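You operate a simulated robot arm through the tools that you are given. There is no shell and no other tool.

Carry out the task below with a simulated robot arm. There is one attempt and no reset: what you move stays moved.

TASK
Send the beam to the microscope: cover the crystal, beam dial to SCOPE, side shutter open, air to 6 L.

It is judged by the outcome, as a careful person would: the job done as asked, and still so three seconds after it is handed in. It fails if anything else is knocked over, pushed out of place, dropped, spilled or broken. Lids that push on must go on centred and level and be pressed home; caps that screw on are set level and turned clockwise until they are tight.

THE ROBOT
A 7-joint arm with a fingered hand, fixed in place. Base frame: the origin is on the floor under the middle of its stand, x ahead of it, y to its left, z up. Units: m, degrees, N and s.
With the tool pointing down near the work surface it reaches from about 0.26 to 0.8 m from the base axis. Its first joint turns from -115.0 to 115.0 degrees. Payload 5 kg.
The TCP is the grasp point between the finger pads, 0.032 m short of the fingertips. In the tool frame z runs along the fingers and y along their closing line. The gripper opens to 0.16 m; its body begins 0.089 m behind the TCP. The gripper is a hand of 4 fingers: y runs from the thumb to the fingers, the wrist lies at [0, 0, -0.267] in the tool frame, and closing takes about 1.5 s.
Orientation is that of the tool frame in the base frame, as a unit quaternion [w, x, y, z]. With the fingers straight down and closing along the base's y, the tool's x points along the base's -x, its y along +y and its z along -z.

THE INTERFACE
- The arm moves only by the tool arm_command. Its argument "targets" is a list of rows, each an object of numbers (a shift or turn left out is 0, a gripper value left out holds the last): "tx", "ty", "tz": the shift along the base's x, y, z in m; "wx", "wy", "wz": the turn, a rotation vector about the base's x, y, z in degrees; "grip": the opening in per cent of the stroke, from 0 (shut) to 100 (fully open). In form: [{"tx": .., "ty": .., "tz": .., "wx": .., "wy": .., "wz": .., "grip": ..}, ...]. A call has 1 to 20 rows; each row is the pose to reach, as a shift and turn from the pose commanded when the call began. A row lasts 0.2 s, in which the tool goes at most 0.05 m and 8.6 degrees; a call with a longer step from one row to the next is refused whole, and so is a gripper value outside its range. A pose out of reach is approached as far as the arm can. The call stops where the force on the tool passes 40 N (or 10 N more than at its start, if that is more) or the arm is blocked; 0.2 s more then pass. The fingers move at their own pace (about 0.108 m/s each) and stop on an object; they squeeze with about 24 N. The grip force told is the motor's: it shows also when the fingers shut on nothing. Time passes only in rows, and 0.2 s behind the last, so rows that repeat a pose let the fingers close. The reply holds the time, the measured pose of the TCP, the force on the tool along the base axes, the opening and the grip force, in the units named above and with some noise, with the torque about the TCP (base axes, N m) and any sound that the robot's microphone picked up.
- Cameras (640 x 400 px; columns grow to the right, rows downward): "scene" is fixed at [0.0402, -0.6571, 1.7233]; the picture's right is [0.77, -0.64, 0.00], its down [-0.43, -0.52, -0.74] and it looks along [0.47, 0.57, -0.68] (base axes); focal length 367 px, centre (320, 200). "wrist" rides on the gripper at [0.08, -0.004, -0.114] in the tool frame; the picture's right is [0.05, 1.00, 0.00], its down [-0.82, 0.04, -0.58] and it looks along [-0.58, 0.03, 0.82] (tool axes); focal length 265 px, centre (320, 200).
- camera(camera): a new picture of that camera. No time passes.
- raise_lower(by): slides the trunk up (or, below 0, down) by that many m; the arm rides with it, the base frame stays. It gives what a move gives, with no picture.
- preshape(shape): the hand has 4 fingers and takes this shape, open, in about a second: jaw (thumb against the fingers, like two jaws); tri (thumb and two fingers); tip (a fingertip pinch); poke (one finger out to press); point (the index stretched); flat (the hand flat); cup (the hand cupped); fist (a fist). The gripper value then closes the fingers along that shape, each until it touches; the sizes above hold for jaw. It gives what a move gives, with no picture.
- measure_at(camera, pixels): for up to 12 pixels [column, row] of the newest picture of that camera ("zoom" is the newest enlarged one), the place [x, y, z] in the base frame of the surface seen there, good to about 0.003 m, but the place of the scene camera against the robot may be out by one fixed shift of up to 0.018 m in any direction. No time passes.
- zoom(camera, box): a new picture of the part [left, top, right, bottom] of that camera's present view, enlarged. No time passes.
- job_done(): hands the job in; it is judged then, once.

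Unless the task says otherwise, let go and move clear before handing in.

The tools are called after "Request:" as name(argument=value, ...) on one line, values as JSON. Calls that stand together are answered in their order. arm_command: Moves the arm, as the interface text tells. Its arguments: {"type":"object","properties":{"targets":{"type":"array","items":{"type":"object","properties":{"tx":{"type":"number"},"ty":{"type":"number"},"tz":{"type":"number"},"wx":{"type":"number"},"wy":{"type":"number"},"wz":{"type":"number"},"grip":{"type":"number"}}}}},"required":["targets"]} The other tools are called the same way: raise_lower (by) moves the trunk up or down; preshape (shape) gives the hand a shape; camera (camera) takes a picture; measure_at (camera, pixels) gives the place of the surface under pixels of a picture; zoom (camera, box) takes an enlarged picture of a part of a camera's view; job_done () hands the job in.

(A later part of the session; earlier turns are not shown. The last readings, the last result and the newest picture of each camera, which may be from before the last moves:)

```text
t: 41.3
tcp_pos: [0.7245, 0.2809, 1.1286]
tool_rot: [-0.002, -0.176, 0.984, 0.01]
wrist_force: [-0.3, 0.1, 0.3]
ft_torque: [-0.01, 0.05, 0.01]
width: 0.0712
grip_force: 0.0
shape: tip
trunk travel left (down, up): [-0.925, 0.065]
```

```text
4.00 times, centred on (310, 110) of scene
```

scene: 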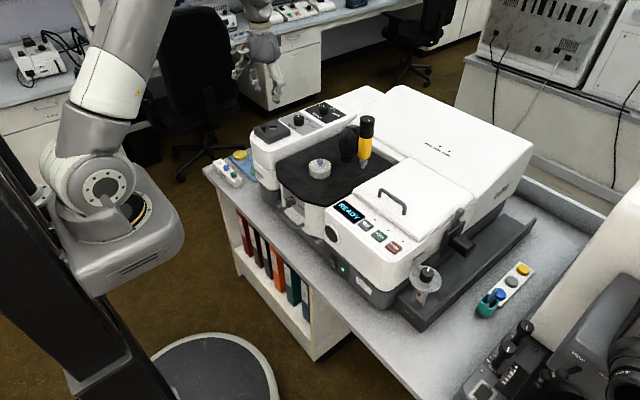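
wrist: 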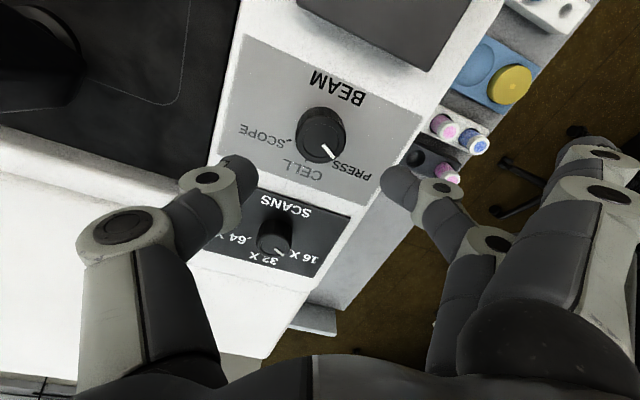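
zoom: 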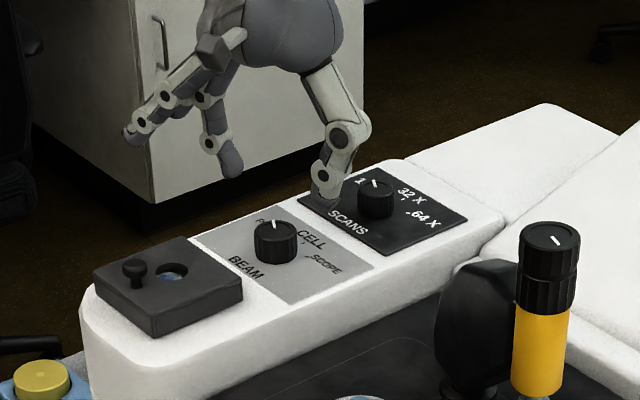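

Now hovering at yaw 20°. The knob top is at (322,137); I'll measure it accurately before descending.

Request:
zoom(camera="wrist", box=[270, 95, 370, 185])

Request:
measure_at(camera="wrist", pixels=[[321, 142], [312, 142], [332, 140], [321, 132], [321, 150], [305, 142], [290, 143], [340, 175], [316, 165], [272, 240], [315, 138], [326, 146]])

```text
4.44 times, centred on (320, 140) of wrist
```

zoom: 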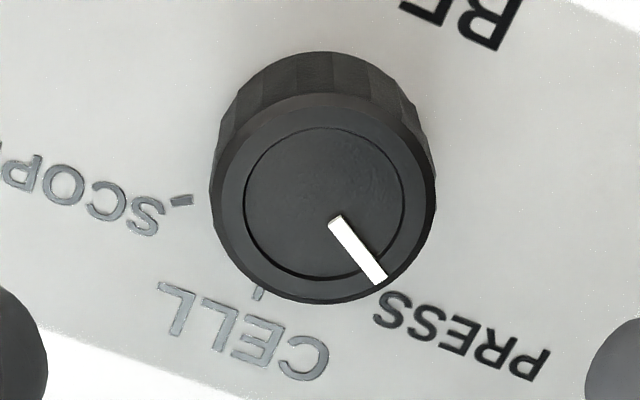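

```text
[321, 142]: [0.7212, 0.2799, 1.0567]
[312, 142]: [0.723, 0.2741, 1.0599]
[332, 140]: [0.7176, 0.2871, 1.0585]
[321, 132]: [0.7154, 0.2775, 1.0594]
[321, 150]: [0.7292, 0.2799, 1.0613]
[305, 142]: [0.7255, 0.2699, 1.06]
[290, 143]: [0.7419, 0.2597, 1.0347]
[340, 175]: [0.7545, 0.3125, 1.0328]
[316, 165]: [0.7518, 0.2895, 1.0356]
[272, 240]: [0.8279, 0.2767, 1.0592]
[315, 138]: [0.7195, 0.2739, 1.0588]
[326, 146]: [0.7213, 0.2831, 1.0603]
```

Ticks: CELL ≈ 0°, SCOPE ≈ −47°, pointer ≈ +60°. I'll centre on the knob (0.720,0.280) and descend to grip height.

Request:
arm_command(targets=[{"tx": -0.0045, "ty": -0.001}, {"tx": -0.0045, "ty": -0.001, "tz": -0.02}, {"tx": -0.0045, "ty": -0.001, "tz": -0.04}, {"tx": -0.0045, "ty": -0.001, "tz": -0.057}])

Request:
camera(camera="wrist")

Request:
zoom(camera="scene", box=[260, 80, 350, 150])

```text
t: 42.3
tcp_pos: [0.7171, 0.2772, 1.0697]
tool_rot: [-0.002, -0.175, 0.985, 0.009]
wrist_force: [-0.2, -0.7, 0.2]
ft_torque: [0.0, 0.02, 0.02]
width: 0.0714
grip_force: 0.1
shape: tip
trunk travel left (down, up): [-0.925, 0.065]
```

```text
taken
```

wrist: 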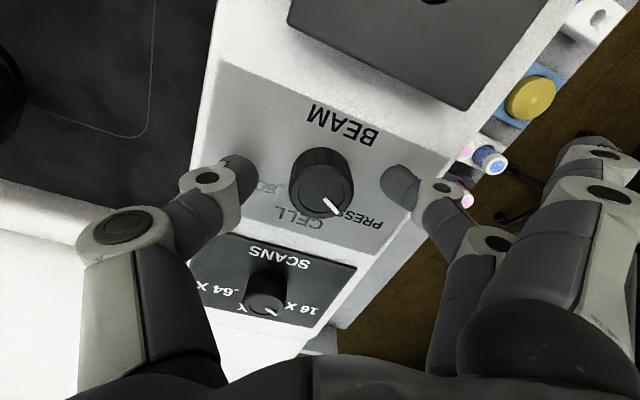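

```text
5.71 times, centred on (305, 115) of scene
```

zoom: 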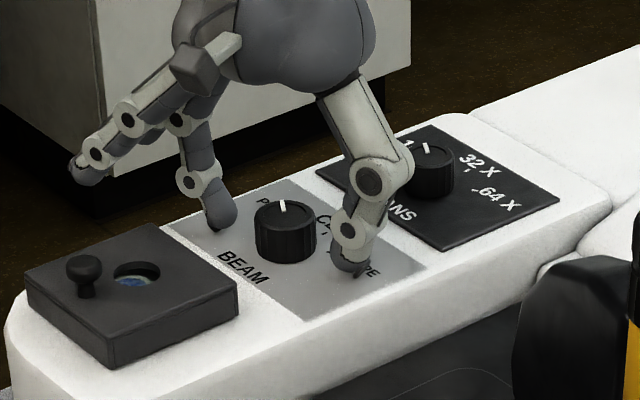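

The knob (321,187) is centred between the tips. I'll close on it with a moderate command so the outer fingers stay out.

Request:
arm_command(targets=[{"grip": 15}, {"grip": 15}, {"grip": 15}, {"grip": 15}, {"grip": 15}])

Request:
camera(camera="wrist")

Request:
zoom(camera="scene", box=[260, 80, 350, 150])

```text
t: 43.5
tcp_pos: [0.7166, 0.2776, 1.0708]
tool_rot: [-0.002, -0.175, 0.984, 0.01]
wrist_force: [-2.5, 0.1, -2.6]
ft_torque: [0.01, 0.03, 0.02]
width: 0.03
grip_force: 23.7
shape: tip
trunk travel left (down, up): [-0.925, 0.065]
```

```text
taken
```

wrist: 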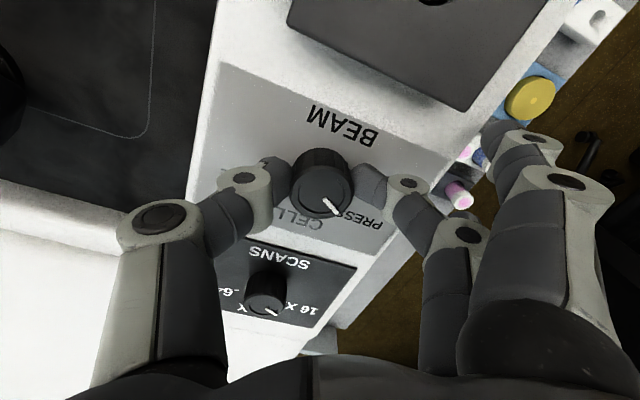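

```text
5.71 times, centred on (305, 115) of scene
```

zoom: 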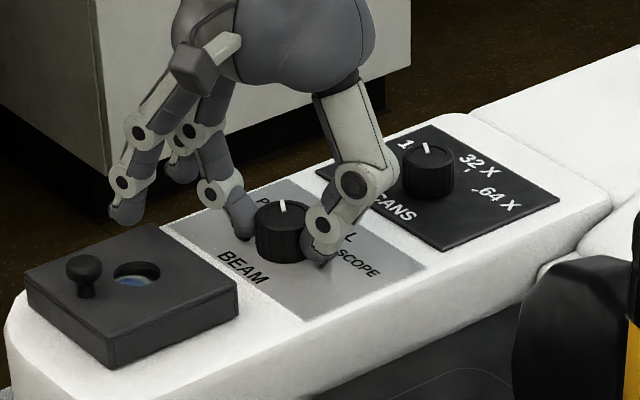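

The knob is gripped (23.7 N). I'll turn clockwise (negative z) about 52° in steps and watch forces and sounds.

Request:
arm_command(targets=[{"wz": -6}, {"wz": -12}, {"wz": -18}, {"wz": -24}, {"wz": -30}, {"wz": -36}, {"wz": -42}, {"wz": -48}, {"wz": -54}, {"wz": -54}])

Request:
camera(camera="wrist")

Request:
zoom(camera="scene", box=[260, 80, 350, 150])

```text
t: 45.7
tcp_pos: [0.7164, 0.2811, 1.0704]
tool_rot: [0.004, 0.29, 0.957, 0.009]
wrist_force: [-4.4, 10.6, 0.7]
ft_torque: [0.24, 0.09, 0.04]
width: 0.0302
grip_force: 24.4
shape: tip
trunk travel left (down, up): [-0.925, 0.065]
```

```text
taken
```

wrist: 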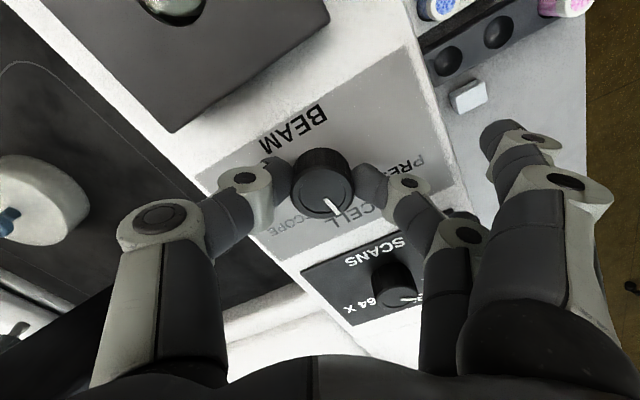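

```text
5.71 times, centred on (305, 115) of scene
```

zoom: 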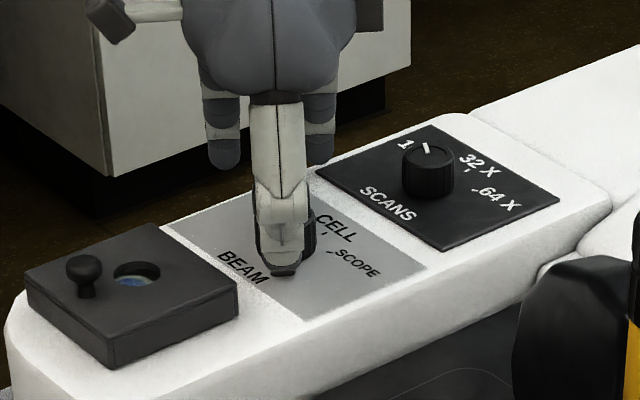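

The knob turned with the hand; the pointer now seems near CELL. I'll zoom to check the pointer angle.

Request:
zoom(camera="wrist", box=[270, 140, 380, 240])

```text
4.00 times, centred on (325, 190) of wrist
```

zoom: 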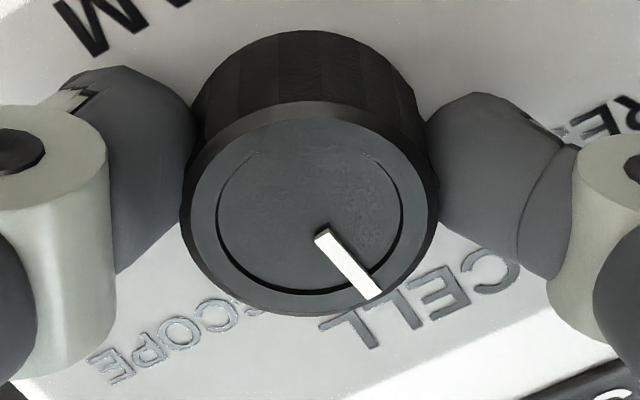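

The pointer is at CELL (≈0°). I'll release, lift clear of the knob, rotate back, correct the centre by ~3 mm and regrip for the second half.

Request:
arm_command(targets=[{"grip": 45}, {"grip": 45}, {"grip": 45}, {"grip": 45, "tz": 0.02}, {"grip": 45, "tz": 0.04, "wz": 0}, {"tz": 0.045, "wz": 8}, {"tz": 0.045, "wz": 16}, {"tz": 0.045, "wz": 24}, {"tz": 0.045, "wz": 32}, {"tz": 0.045, "wz": 40}, {"tz": 0.045, "wz": 48}, {"tz": 0.045, "wz": 54}])

Request:
camera(camera="wrist")

Request:
zoom(camera="wrist", box=[260, 90, 380, 200])

```text
t: 48.3
tcp_pos: [0.7164, 0.2788, 1.1145]
tool_rot: [-0.003, -0.176, 0.984, 0.01]
wrist_force: [0.5, 0.4, 0.4]
ft_torque: [0.01, -0.01, 0.04]
width: 0.0712
grip_force: 0.0
shape: tip
trunk travel left (down, up): [-0.925, 0.065]
```

```text
taken
```

wrist: 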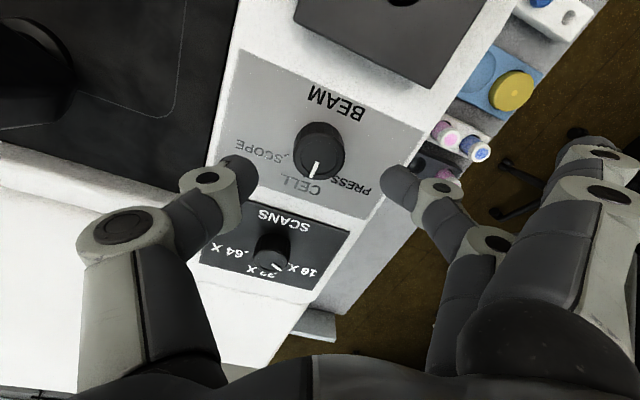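

```text
3.64 times, centred on (320, 145) of wrist
```

zoom: 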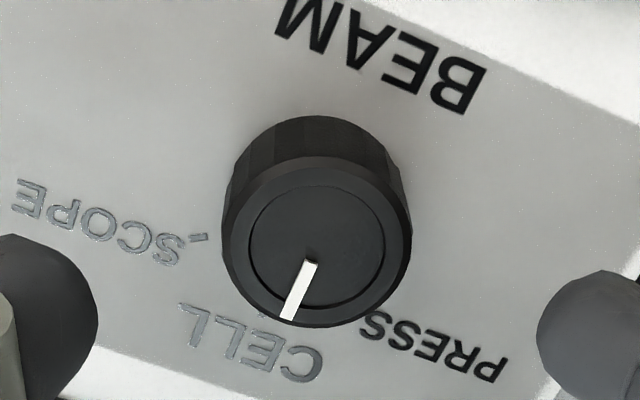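

The pointer sits at CELL (≈+2°). The knob is ~3 mm ahead of the tool axis, so I'll shift by (+3, +0.6 mm), descend, grip and turn −50° to SCOPE.

Request:
arm_command(targets=[{"tx": 0.003, "ty": 0.0006}, {"tx": 0.003, "ty": 0.0006, "tz": -0.02}, {"tx": 0.003, "ty": 0.0006, "tz": -0.044}, {"tx": 0.003, "ty": 0.0006, "tz": -0.044, "grip": 15}, {"tx": 0.003, "ty": 0.0006, "tz": -0.044, "grip": 15}, {"tx": 0.003, "ty": 0.0006, "tz": -0.044, "grip": 15}, {"tx": 0.003, "ty": 0.0006, "tz": -0.044, "grip": 15}, {"tx": 0.003, "ty": 0.0006, "tz": -0.044, "grip": 15}])

Request:
camera(camera="wrist")

```text
t: 50.1
tcp_pos: [0.7201, 0.2781, 1.0708]
tool_rot: [-0.002, -0.176, 0.984, 0.009]
wrist_force: [0.4, 0.7, -3.7]
ft_torque: [0.02, 0.03, -0.01]
width: 0.03
grip_force: 24.1
shape: tip
trunk travel left (down, up): [-0.925, 0.065]
```

```text
taken
```

wrist: 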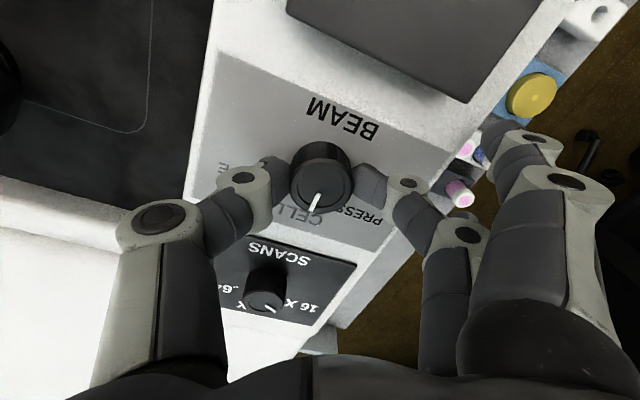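

Gripped again at the knob with the pointer at CELL. I'll turn another −50° clockwise.

Request:
arm_command(targets=[{"wz": -6}, {"wz": -12}, {"wz": -18}, {"wz": -24}, {"wz": -30}, {"wz": -36}, {"wz": -42}, {"wz": -47}, {"wz": -50}, {"wz": -50}])

Request:
camera(camera="wrist")

Request:
zoom(camera="wrist", box=[270, 140, 380, 240])

```text
t: 52.3
tcp_pos: [0.72, 0.2787, 1.0716]
tool_rot: [0.003, 0.257, 0.966, 0.009]
wrist_force: [-5.1, -0.1, -5.7]
ft_torque: [-0.01, 0.09, 0.01]
width: 0.0298
grip_force: 23.8
shape: tip
trunk travel left (down, up): [-0.925, 0.065]
```

```text
taken
```

wrist: 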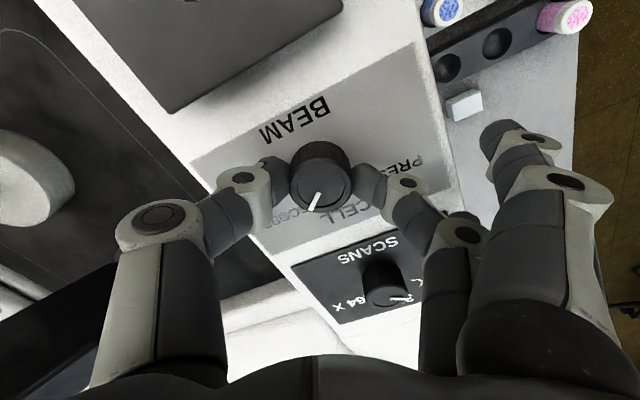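

```text
4.00 times, centred on (325, 190) of wrist
```

zoom: 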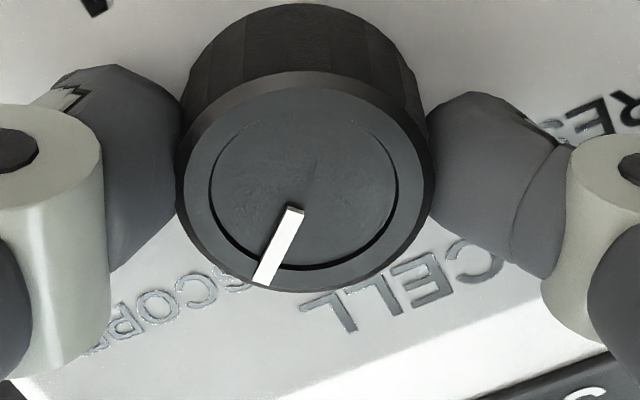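

The pointer now reads about −46°, near the SCOPE tick (−47°). I'll release, lift and check the alignment from above.

Request:
arm_command(targets=[{"grip": 45}, {"grip": 45}, {"grip": 45}, {"grip": 45, "tz": 0.02}, {"grip": 45, "tz": 0.045}, {"tz": 0.07, "tx": -0.03, "wz": 6}, {"tz": 0.09, "tx": -0.06, "wz": 12}, {"tz": 0.11, "tx": -0.09, "wz": 18}, {"tz": 0.13, "tx": -0.11, "wz": 24}, {"tz": 0.14, "tx": -0.12, "wz": 29.8}, {"tz": 0.14, "tx": -0.12, "wz": 29.8}])

Request:
camera(camera="wrist")

Request:
zoom(camera="wrist", box=[270, 170, 350, 240])

Request:
zoom(camera="scene", box=[280, 100, 330, 140])

```text
t: 54.7
tcp_pos: [0.601, 0.2782, 1.2087]
tool_rot: [0.0, 0.0, 1.0, 0.01]
wrist_force: [1.2, -0.8, -0.2]
ft_torque: [0.02, 0.03, -0.02]
width: 0.0711
grip_force: 0.1
shape: tip
trunk travel left (down, up): [-0.925, 0.065]
```

```text
taken
```

wrist: 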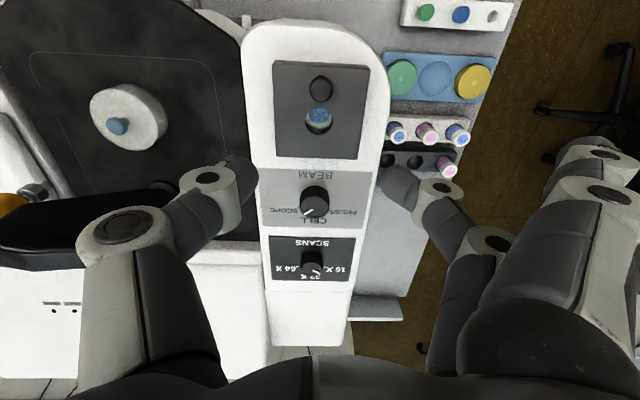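

```text
5.71 times, centred on (310, 205) of wrist
```

zoom: 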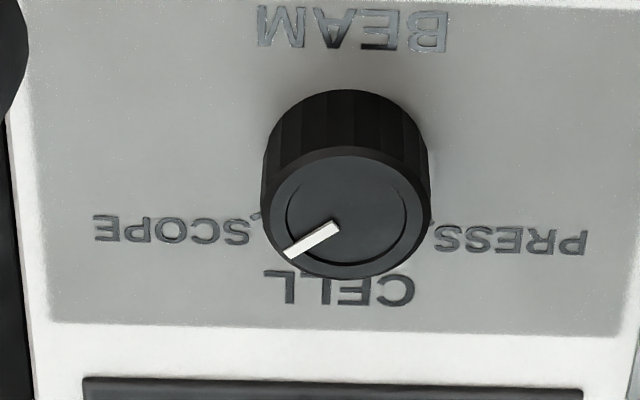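

```text
10.00 times, centred on (305, 120) of scene
```

zoom: 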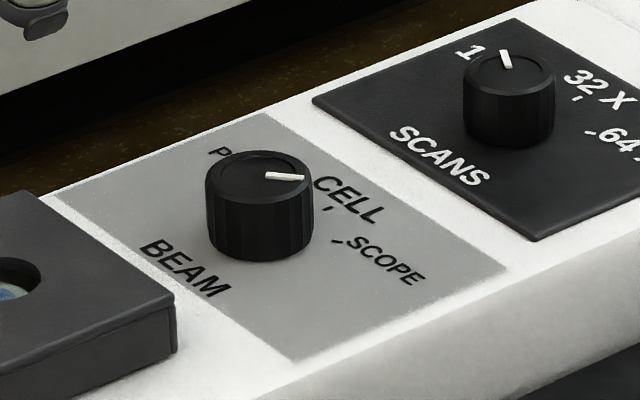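

The pointer now lies toward SCOPE. I'll take tighter zooms to compare the pointer line with the SCOPE tick precisely.

Request:
zoom(camera="wrist", box=[292, 180, 338, 222])

Request:
zoom(camera="scene", box=[290, 108, 318, 130])

```text
9.52 times, centred on (315, 201) of wrist
```

zoom: 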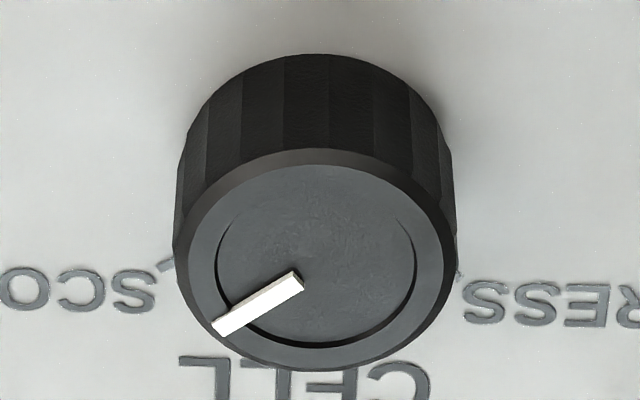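

```text
16.00 times, centred on (304, 119) of scene
```

zoom: 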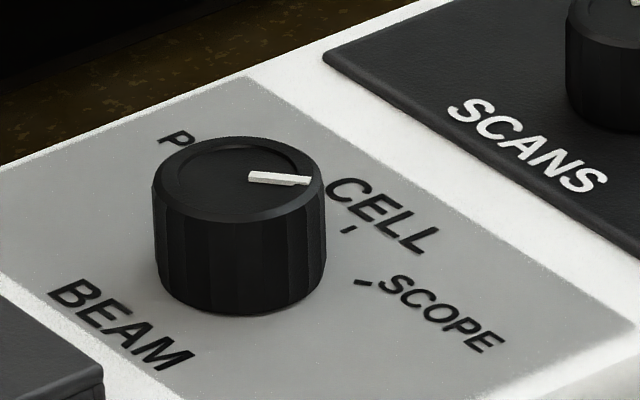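

The turn tracked the hand (about 104° in total). I'll measure tick and pointer points directly in the zoomed picture to compare angles.

Request:
measure_at(camera="zoom", pixels=[[367, 282], [366, 284], [369, 280], [348, 230], [347, 232], [350, 228], [308, 181], [300, 180], [252, 177], [241, 179], [160, 179], [320, 185]])

Request:
measure_at(camera="wrist", pixels=[[299.2, 208], [300, 207.5], [330, 208.5], [331, 209], [304.5, 214], [305, 213.5], [313, 209], [314.5, 207.5], [301, 207], [329, 207], [314.8, 219], [314.8, 196.5]])

```text
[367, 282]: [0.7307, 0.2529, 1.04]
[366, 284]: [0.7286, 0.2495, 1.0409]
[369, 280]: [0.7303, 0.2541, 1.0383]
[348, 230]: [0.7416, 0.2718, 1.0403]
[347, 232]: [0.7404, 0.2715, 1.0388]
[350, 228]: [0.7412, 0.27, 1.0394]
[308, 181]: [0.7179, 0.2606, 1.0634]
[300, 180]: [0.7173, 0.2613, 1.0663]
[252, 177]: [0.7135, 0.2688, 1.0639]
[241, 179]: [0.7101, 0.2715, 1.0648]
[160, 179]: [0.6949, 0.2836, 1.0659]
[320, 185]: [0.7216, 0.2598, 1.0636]
```

```text
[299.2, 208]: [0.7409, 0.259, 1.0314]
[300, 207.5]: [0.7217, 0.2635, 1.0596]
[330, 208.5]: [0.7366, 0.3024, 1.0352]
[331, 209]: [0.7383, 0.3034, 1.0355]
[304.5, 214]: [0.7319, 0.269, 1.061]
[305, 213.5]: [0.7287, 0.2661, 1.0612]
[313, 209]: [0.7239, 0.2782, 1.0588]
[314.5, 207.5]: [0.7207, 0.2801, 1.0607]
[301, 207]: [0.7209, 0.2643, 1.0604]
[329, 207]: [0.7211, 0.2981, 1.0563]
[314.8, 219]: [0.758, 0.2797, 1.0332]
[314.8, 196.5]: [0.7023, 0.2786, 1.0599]
```

The geometry puts the pointer at about −49° versus the SCOPE tick at −46 to −48°, so the beam dial is on SCOPE. Next I'll travel at height around the press to the right side for the shutter.

Request:
arm_command(targets=[{"tx": -0.03, "ty": -0.02, "tz": 0.02}, {"tx": -0.06, "ty": -0.05, "tz": 0.04}, {"tx": -0.09, "ty": -0.085, "tz": 0.05}, {"tx": -0.1, "ty": -0.125, "tz": 0.05}, {"tx": -0.1, "ty": -0.165, "tz": 0.05}, {"tx": -0.1, "ty": -0.21, "tz": 0.05}, {"tx": -0.1, "ty": -0.255, "tz": 0.05}, {"tx": -0.1, "ty": -0.3, "tz": 0.05}, {"tx": -0.1, "ty": -0.345, "tz": 0.05}, {"tx": -0.1, "ty": -0.39, "tz": 0.05}, {"tx": -0.1, "ty": -0.435, "tz": 0.05}, {"tx": -0.1, "ty": -0.48, "tz": 0.05}, {"tx": -0.1, "ty": -0.525, "tz": 0.05}, {"tx": -0.1, "ty": -0.57, "tz": 0.05}, {"tx": -0.08, "ty": -0.6, "tz": 0.04}, {"tx": -0.05, "ty": -0.625, "tz": 0.02}, {"tx": -0.02, "ty": -0.638, "tz": 0.0}])

Request:
camera(camera="wrist")

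Request:
camera(camera="scene")

```text
t: 58.3
tcp_pos: [0.5818, -0.3619, 1.2125]
tool_rot: [0.0, 0.0, 1.0, 0.01]
wrist_force: [-0.2, 0.0, -0.2]
ft_torque: [0.01, 0.06, 0.02]
width: 0.0714
grip_force: 0.0
shape: tip
trunk travel left (down, up): [-0.925, 0.065]
```

```text
taken
```

wrist: 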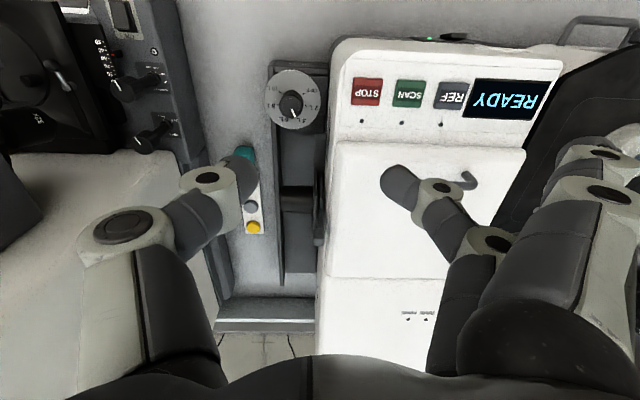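

```text
taken
```

scene: 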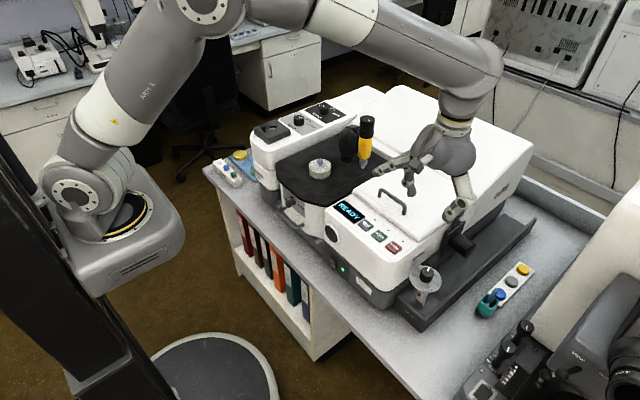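

Everything else is in place. The shutter is at about (318,220) in the wrist view; I'll zoom in and measure it.

Request:
zoom(camera="wrist", box=[275, 160, 365, 260])

Request:
measure_at(camera="wrist", pixels=[[318, 238], [318, 245], [318, 228], [316, 215], [322, 215], [325, 200], [318, 200], [300, 198], [296, 210], [335, 235], [318, 190], [320, 180]])

```text
4.00 times, centred on (320, 210) of wrist
```

zoom: 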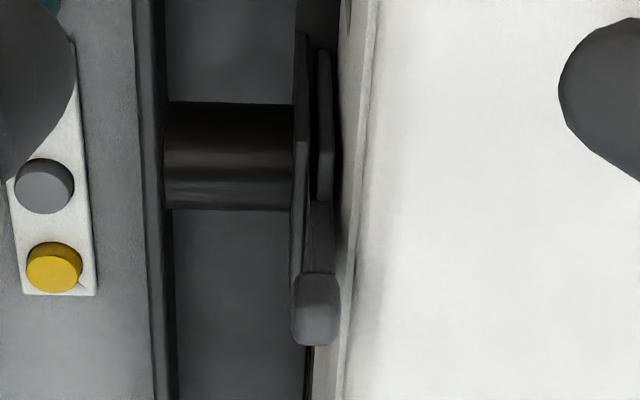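

```text
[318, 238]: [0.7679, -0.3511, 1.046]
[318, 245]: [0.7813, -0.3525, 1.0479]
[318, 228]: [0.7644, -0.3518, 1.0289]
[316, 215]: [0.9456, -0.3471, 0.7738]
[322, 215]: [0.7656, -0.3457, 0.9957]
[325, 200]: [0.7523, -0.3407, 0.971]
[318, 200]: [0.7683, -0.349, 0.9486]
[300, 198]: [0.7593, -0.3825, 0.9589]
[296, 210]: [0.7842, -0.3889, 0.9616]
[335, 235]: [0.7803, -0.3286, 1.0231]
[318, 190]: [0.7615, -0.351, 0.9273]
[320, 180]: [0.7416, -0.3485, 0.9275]
```

The lever stem stands vertical at about (0.765,-0.35) with its knob from z≈1.03 to 1.048. I'll zoom hard on it in the scene view for any markings.

Request:
zoom(camera="scene", box=[440, 200, 480, 260])

Request:
zoom(camera="wrist", box=[300, 170, 345, 250])

```text
6.67 times, centred on (460, 230) of scene
```

zoom: 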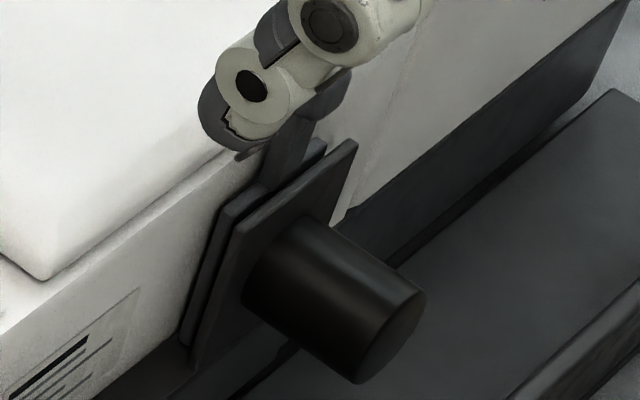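

```text
5.00 times, centred on (322, 210) of wrist
```

zoom: 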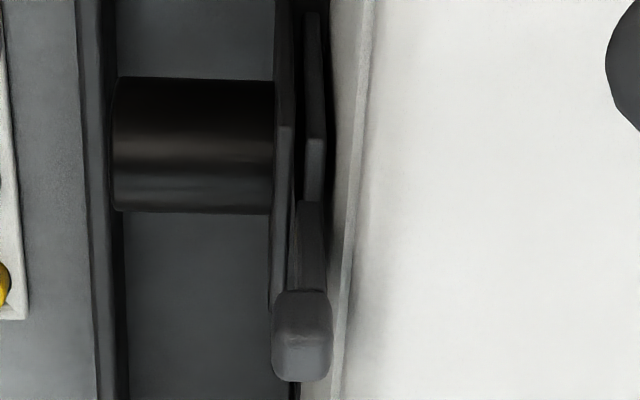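

No labels are visible, but the inner blade carries the handle on top like a slide gate, so lifting should open it. The lid blocks a sideways pinch, so I'll yaw to about −65° (pinch front/back) with a forward tilt, starting with the yaw here at height.

Request:
arm_command(targets=[{"wz": -8}, {"wz": -16}, {"wz": -24}, {"wz": -32}, {"wz": -40}, {"wz": -48}, {"wz": -56}, {"wz": -64}, {"wz": -65}])

Request:
camera(camera="wrist")

Request:
camera(camera="scene")

```text
t: 60.3
tcp_pos: [0.5782, -0.3598, 1.2128]
tool_rot: [0.005, 0.539, 0.842, 0.008]
wrist_force: [0.5, -0.8, -0.5]
ft_torque: [0.0, 0.01, -0.01]
width: 0.0712
grip_force: 0.0
shape: tip
trunk travel left (down, up): [-0.925, 0.065]
```

```text
taken
```

wrist: 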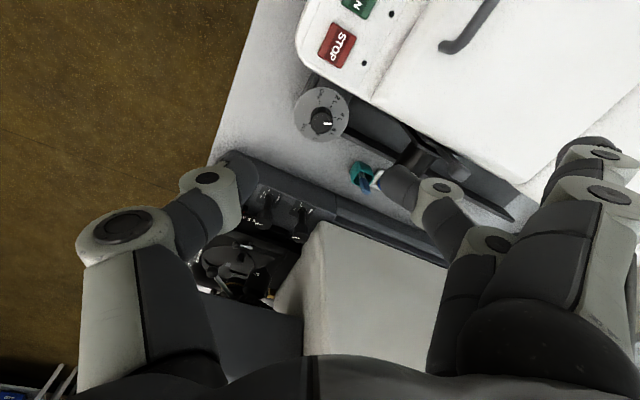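

```text
taken
```

scene: 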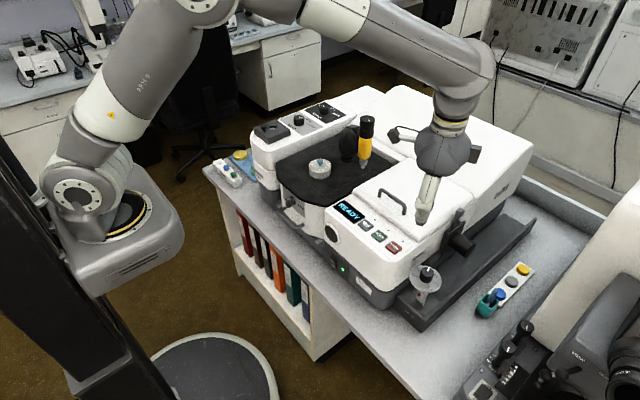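

Yaw −65° is reached. Now I'll tilt 20° forward and move over the shutter handle at safe height.

Request:
arm_command(targets=[{"tx": 0.02, "wy": -7}, {"tx": 0.05, "wy": -14}, {"tx": 0.085, "wy": -20}, {"tx": 0.12, "wy": -20, "tz": -0.01, "ty": 0.003}, {"tx": 0.15, "wy": -20, "tz": -0.03, "ty": 0.005}, {"tx": 0.17, "wy": -20, "tz": -0.05, "ty": 0.007}, {"tx": 0.186, "wy": -20, "tz": -0.075, "ty": 0.008}])

Request:
camera(camera="wrist")

Request:
camera(camera="scene")

Request:
zoom(camera="scene", box=[410, 150, 510, 260])

```text
t: 61.9
tcp_pos: [0.7681, -0.3519, 1.136]
tool_rot: [0.151, 0.528, 0.829, 0.1]
wrist_force: [0.2, 0.1, -1.0]
ft_torque: [-0.01, -0.02, -0.01]
width: 0.0712
grip_force: 0.0
shape: tip
trunk travel left (down, up): [-0.925, 0.065]
```

```text
taken
```

wrist: 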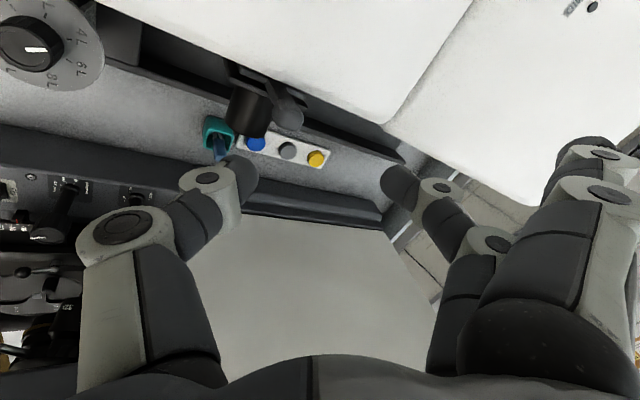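

```text
taken
```

scene: 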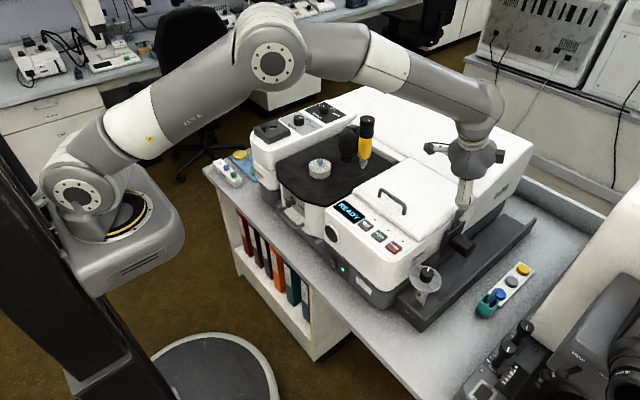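

```text
3.64 times, centred on (460, 205) of scene
```

zoom: 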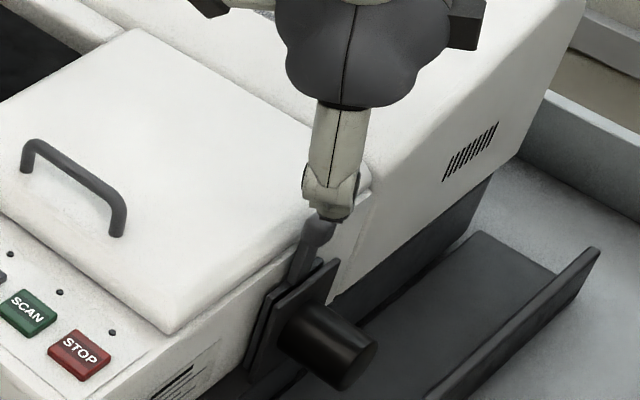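

The handle knob appears at about (285,107) in the wrist view. I'll zoom and measure it.

Request:
zoom(camera="wrist", box=[220, 60, 360, 170])

Request:
measure_at(camera="wrist", pixels=[[285, 105], [290, 112], [280, 108], [275, 92], [268, 80], [295, 105], [288, 118], [250, 85], [248, 110], [300, 95], [285, 95], [292, 120]])

```text
3.64 times, centred on (290, 115) of wrist
```

zoom: 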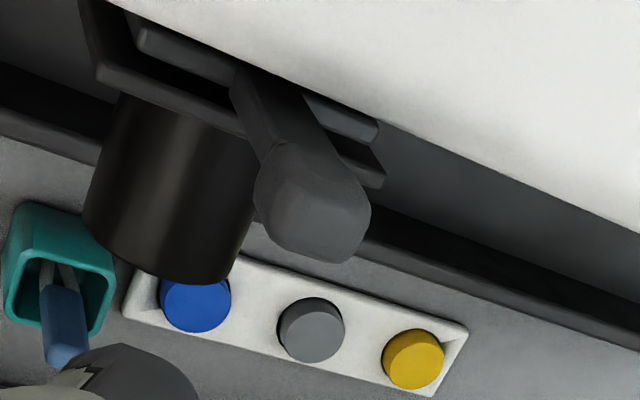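

```text
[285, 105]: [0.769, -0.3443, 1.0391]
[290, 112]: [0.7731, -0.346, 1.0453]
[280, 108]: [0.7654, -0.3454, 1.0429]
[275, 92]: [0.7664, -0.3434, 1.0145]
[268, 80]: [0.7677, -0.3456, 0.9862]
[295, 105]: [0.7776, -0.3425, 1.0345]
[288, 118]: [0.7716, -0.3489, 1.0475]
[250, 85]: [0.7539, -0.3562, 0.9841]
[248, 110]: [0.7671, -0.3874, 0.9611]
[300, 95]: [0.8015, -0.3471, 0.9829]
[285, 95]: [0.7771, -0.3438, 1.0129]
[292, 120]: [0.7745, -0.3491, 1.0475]
```

The knob centre is about (0.772,-0.351,1.037). I'll check the lid/rear housing heights beside it before lowering.

Request:
measure_at(camera="wrist", pixels=[[420, 100], [395, 110], [330, 60], [360, 80], [400, 60], [450, 100], [380, 118], [430, 70], [500, 100], [310, 70], [345, 95], [320, 50]])

```text
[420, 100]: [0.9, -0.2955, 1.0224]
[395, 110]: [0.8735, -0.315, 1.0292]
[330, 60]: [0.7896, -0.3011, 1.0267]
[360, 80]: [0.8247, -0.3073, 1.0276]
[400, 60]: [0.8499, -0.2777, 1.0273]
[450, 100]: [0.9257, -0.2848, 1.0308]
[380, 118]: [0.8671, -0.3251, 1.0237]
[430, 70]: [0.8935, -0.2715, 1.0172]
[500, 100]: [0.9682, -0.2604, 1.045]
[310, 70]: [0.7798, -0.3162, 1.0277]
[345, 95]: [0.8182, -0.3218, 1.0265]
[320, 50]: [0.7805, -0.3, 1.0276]
```

Lid top is z≈1.027 there, leaving over 1 cm clearance for the finger tip. I'll descend around the handle.

Request:
arm_command(targets=[{"tx": -0.0036, "ty": 0.0009, "tz": -0.02}, {"tx": -0.0036, "ty": 0.0009, "tz": -0.04}, {"tx": -0.0036, "ty": 0.0009, "tz": -0.06}, {"tx": -0.0036, "ty": 0.0009, "tz": -0.077}])

Request:
camera(camera="wrist")

Request:
zoom(camera="scene", box=[420, 170, 500, 260])

```text
t: 62.9
tcp_pos: [0.7621, -0.3521, 1.0583]
tool_rot: [0.152, 0.527, 0.83, 0.102]
wrist_force: [0.1, -0.3, 0.0]
ft_torque: [0.0, -0.01, -0.02]
width: 0.0715
grip_force: 0.0
shape: tip
trunk travel left (down, up): [-0.925, 0.065]
```

```text
taken
```

wrist: 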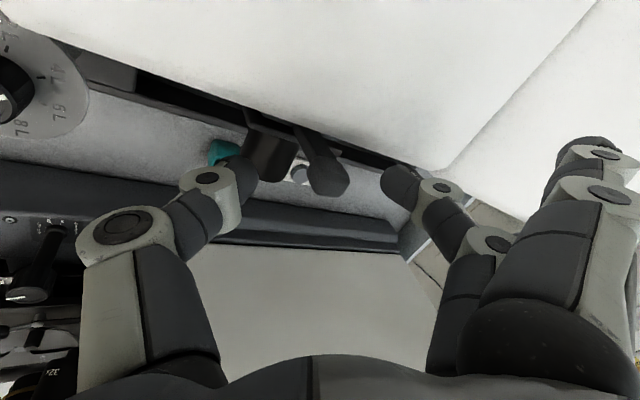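

```text
4.44 times, centred on (460, 215) of scene
```

zoom: 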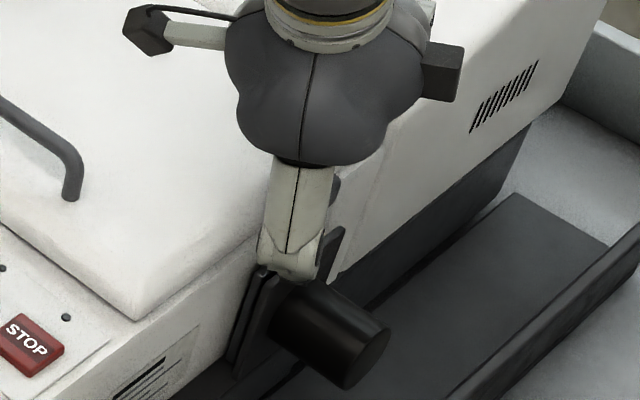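

The handle (328,177) sits between thumb (248,170) and finger (390,185), about 4 mm toward the finger. I'll shift to centre it and close.

Request:
arm_command(targets=[{"tx": 0.004, "ty": 0.0012, "tz": 0.001}, {"tx": 0.004, "ty": 0.0012, "tz": 0.001, "grip": 0}, {"tx": 0.004, "ty": 0.0012, "tz": 0.001, "grip": 0}, {"tx": 0.004, "ty": 0.0012, "tz": 0.001, "grip": 0}, {"tx": 0.004, "ty": 0.0012, "tz": 0.001, "grip": 0}, {"tx": 0.004, "ty": 0.0012, "tz": 0.001, "grip": 0}])

Request:
camera(camera="wrist")

Request:
zoom(camera="wrist", box=[240, 120, 400, 230])

```text
t: 64.3
tcp_pos: [0.7656, -0.3505, 1.0581]
tool_rot: [0.151, 0.528, 0.83, 0.101]
wrist_force: [0.1, 0.5, -3.6]
ft_torque: [0.02, 0.21, -0.27]
width: 0.0222
grip_force: 24.3
shape: tip
trunk travel left (down, up): [-0.925, 0.065]
```

```text
taken
```

wrist: 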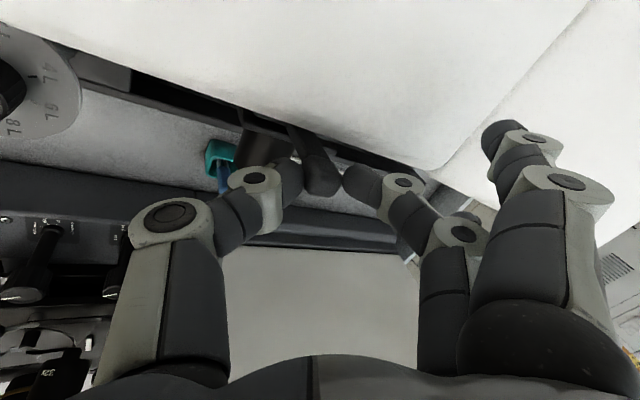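

```text
3.64 times, centred on (320, 175) of wrist
```

zoom: 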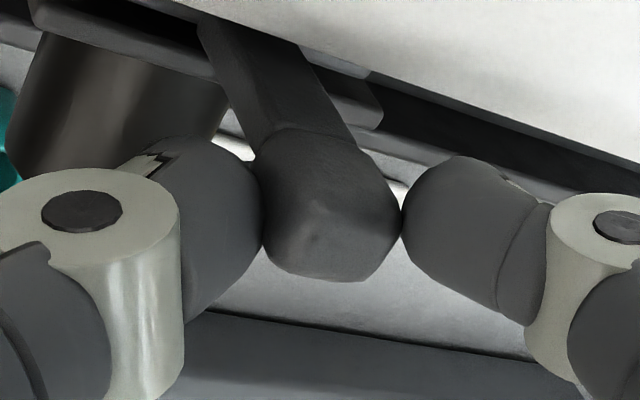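

The handle knob is gripped (22 mm, 24 N). I'll pull up gently 12 mm and watch the force.

Request:
arm_command(targets=[{"tz": 0.003}, {"tz": 0.006}, {"tz": 0.009}, {"tz": 0.012}, {"tz": 0.012}])

Request:
camera(camera="wrist")

Request:
zoom(camera="wrist", box=[240, 120, 400, 230])

Request:
zoom(camera="scene", box=[420, 170, 500, 260])

```text
t: 65.5
tcp_pos: [0.7645, -0.3488, 1.0743]
tool_rot: [0.153, 0.529, 0.829, 0.101]
wrist_force: [-14.2, 0.8, -0.2]
ft_torque: [0.06, 0.39, -0.08]
width: 0.0132
grip_force: 24.6
shape: tip
trunk travel left (down, up): [-0.925, 0.065]
```

```text
taken
```

wrist: 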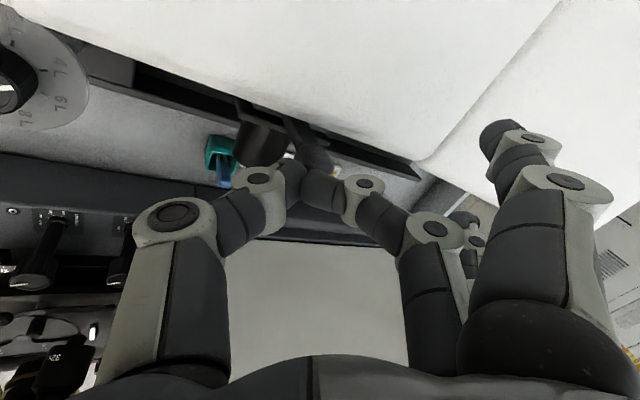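

```text
3.64 times, centred on (320, 175) of wrist
```

zoom: 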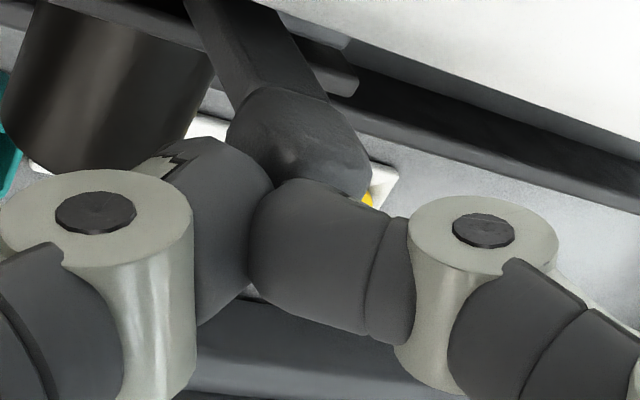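

```text
4.44 times, centred on (460, 215) of scene
```

zoom: 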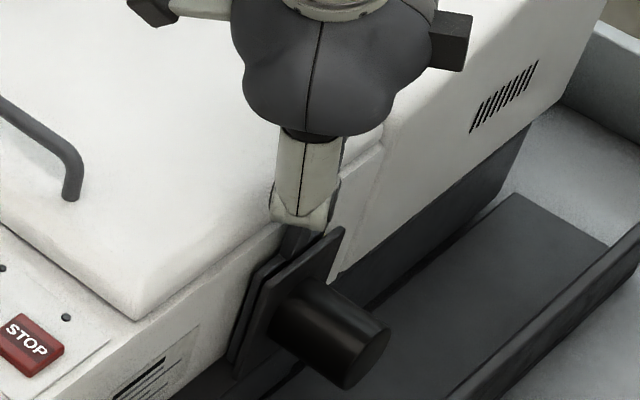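

The fingers slipped up off the knob rather than lifting it, with a −14 N push along x — the lever may pivot instead of slide. I'll open, rise a little and check whether the lever moved.

Request:
arm_command(targets=[{"grip": 45}, {"grip": 45}, {"grip": 45}, {"grip": 45, "tz": 0.02}, {"grip": 45, "tz": 0.045}, {"grip": 45, "tz": 0.065}])

Request:
camera(camera="wrist")

Request:
zoom(camera="wrist", box=[220, 60, 360, 170])

Request:
zoom(camera="scene", box=[420, 190, 500, 260])

```text
t: 66.9
tcp_pos: [0.7637, -0.3489, 1.1373]
tool_rot: [0.152, 0.528, 0.83, 0.101]
wrist_force: [-0.2, -0.5, 1.0]
ft_torque: [-0.01, -0.02, -0.01]
width: 0.0712
grip_force: 0.2
shape: tip
trunk travel left (down, up): [-0.925, 0.065]
```

```text
taken
```

wrist: 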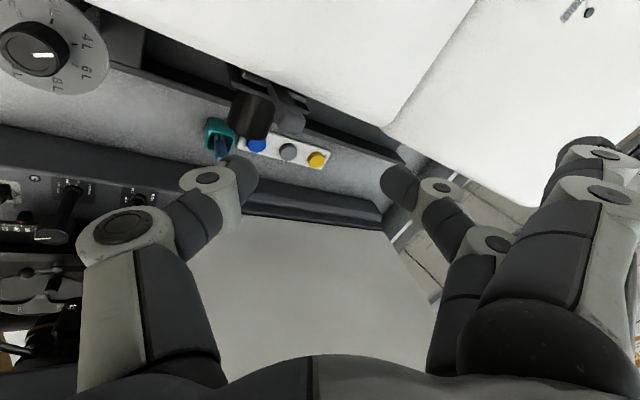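

```text
3.64 times, centred on (290, 115) of wrist
```

zoom: 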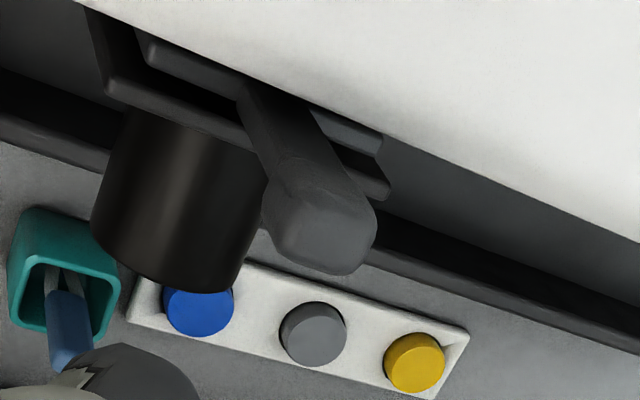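

```text
5.71 times, centred on (460, 225) of scene
```

zoom: 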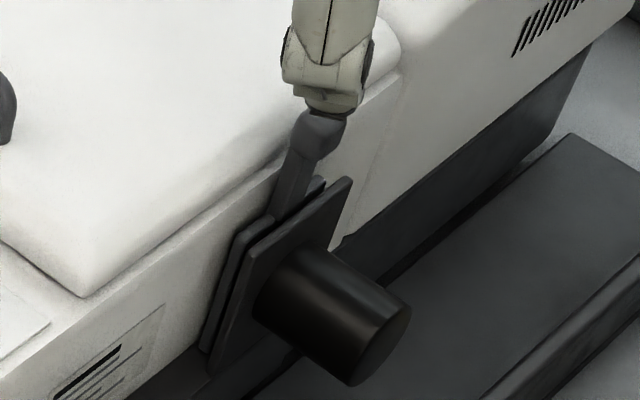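

The lever appears unmoved. The knob is wider (≈23 mm) than its stem (≈16 mm), so I'll grip lower, under the knob's shoulder, and try lifting again.

Request:
arm_command(targets=[{"tx": 0.0018, "ty": -0.0016, "tz": -0.03}, {"tx": 0.0018, "ty": -0.0016, "tz": -0.06}, {"tx": 0.0018, "ty": -0.0016, "tz": -0.08}, {"tx": 0.0018, "ty": -0.0016, "tz": -0.091}])

Request:
camera(camera="wrist")

Request:
zoom(camera="wrist", box=[240, 120, 400, 230])

```text
t: 67.9
tcp_pos: [0.7679, -0.349, 1.0454]
tool_rot: [0.152, 0.529, 0.829, 0.101]
wrist_force: [0.6, -0.4, 0.1]
ft_torque: [0.02, 0.0, 0.01]
width: 0.071
grip_force: 0.2
shape: tip
trunk travel left (down, up): [-0.925, 0.065]
```

```text
taken
```

wrist: 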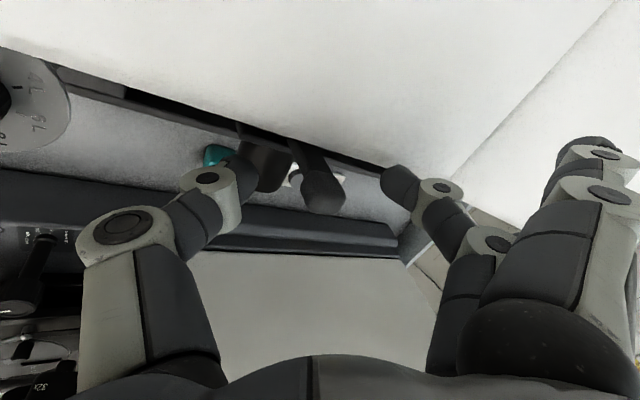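

```text
3.64 times, centred on (320, 175) of wrist
```

zoom: 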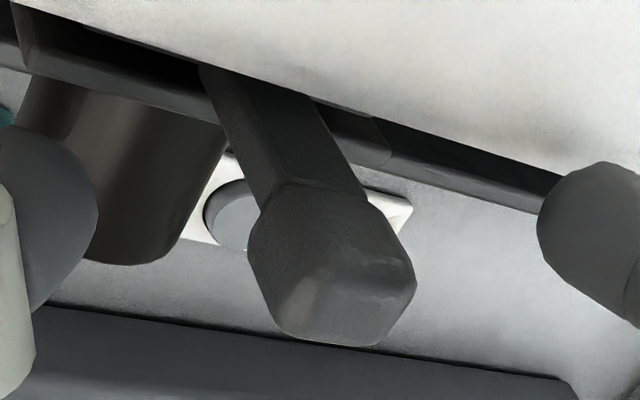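

The finger tips now straddle the neck just under the knob. I'll close and lift again.

Request:
arm_command(targets=[{"grip": 0}, {"grip": 0}, {"grip": 0}, {"grip": 0}, {"grip": 0}])

Request:
camera(camera="wrist")

Request:
zoom(camera="wrist", box=[240, 120, 400, 230])

```text
t: 69.1
tcp_pos: [0.7679, -0.3494, 1.0457]
tool_rot: [0.152, 0.528, 0.829, 0.1]
wrist_force: [0.2, 1.2, -3.4]
ft_torque: [0.0, 0.06, -0.2]
width: 0.021
grip_force: 23.9
shape: tip
trunk travel left (down, up): [-0.925, 0.065]
```

```text
taken
```

wrist: 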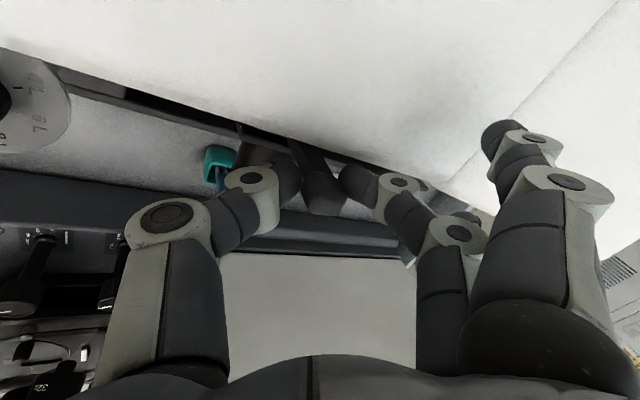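

```text
3.64 times, centred on (320, 175) of wrist
```

zoom: 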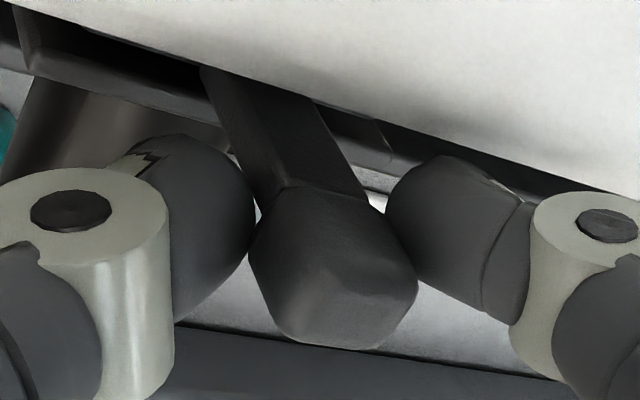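

Now the fingers grip at the neck/knob junction. I'll pull up slowly in small steps and read the force.

Request:
arm_command(targets=[{"tz": 0.002}, {"tz": 0.004}, {"tz": 0.006}])

Request:
camera(camera="wrist")

Request:
zoom(camera="wrist", box=[240, 120, 400, 230])

```text
t: 69.9
tcp_pos: [0.7677, -0.348, 1.0481]
tool_rot: [0.148, 0.528, 0.83, 0.101]
wrist_force: [0.2, 6.2, -23.9]
ft_torque: [0.21, 0.22, -0.17]
width: 0.019
grip_force: 24.0
shape: tip
trunk travel left (down, up): [-0.925, 0.065]
```

```text
taken
```

wrist: 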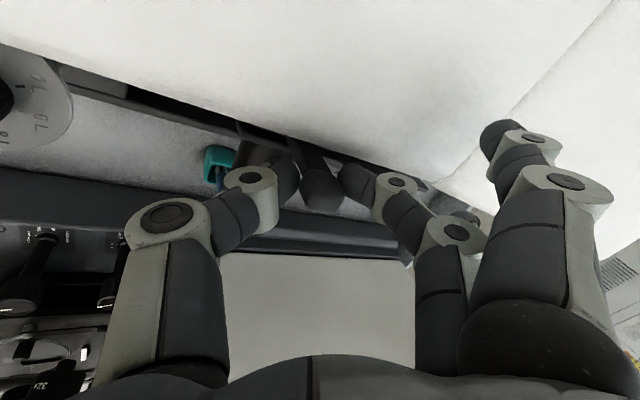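

```text
3.64 times, centred on (320, 175) of wrist
```

zoom: 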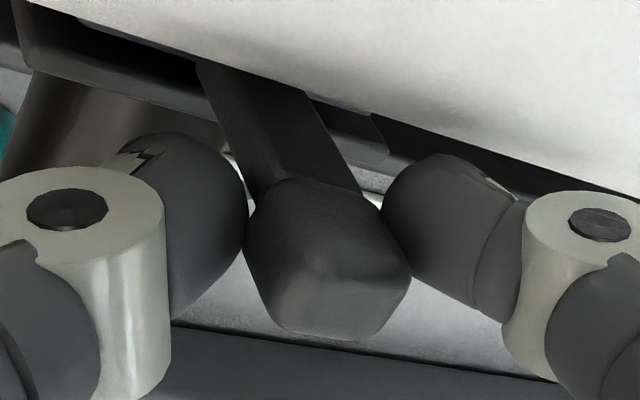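

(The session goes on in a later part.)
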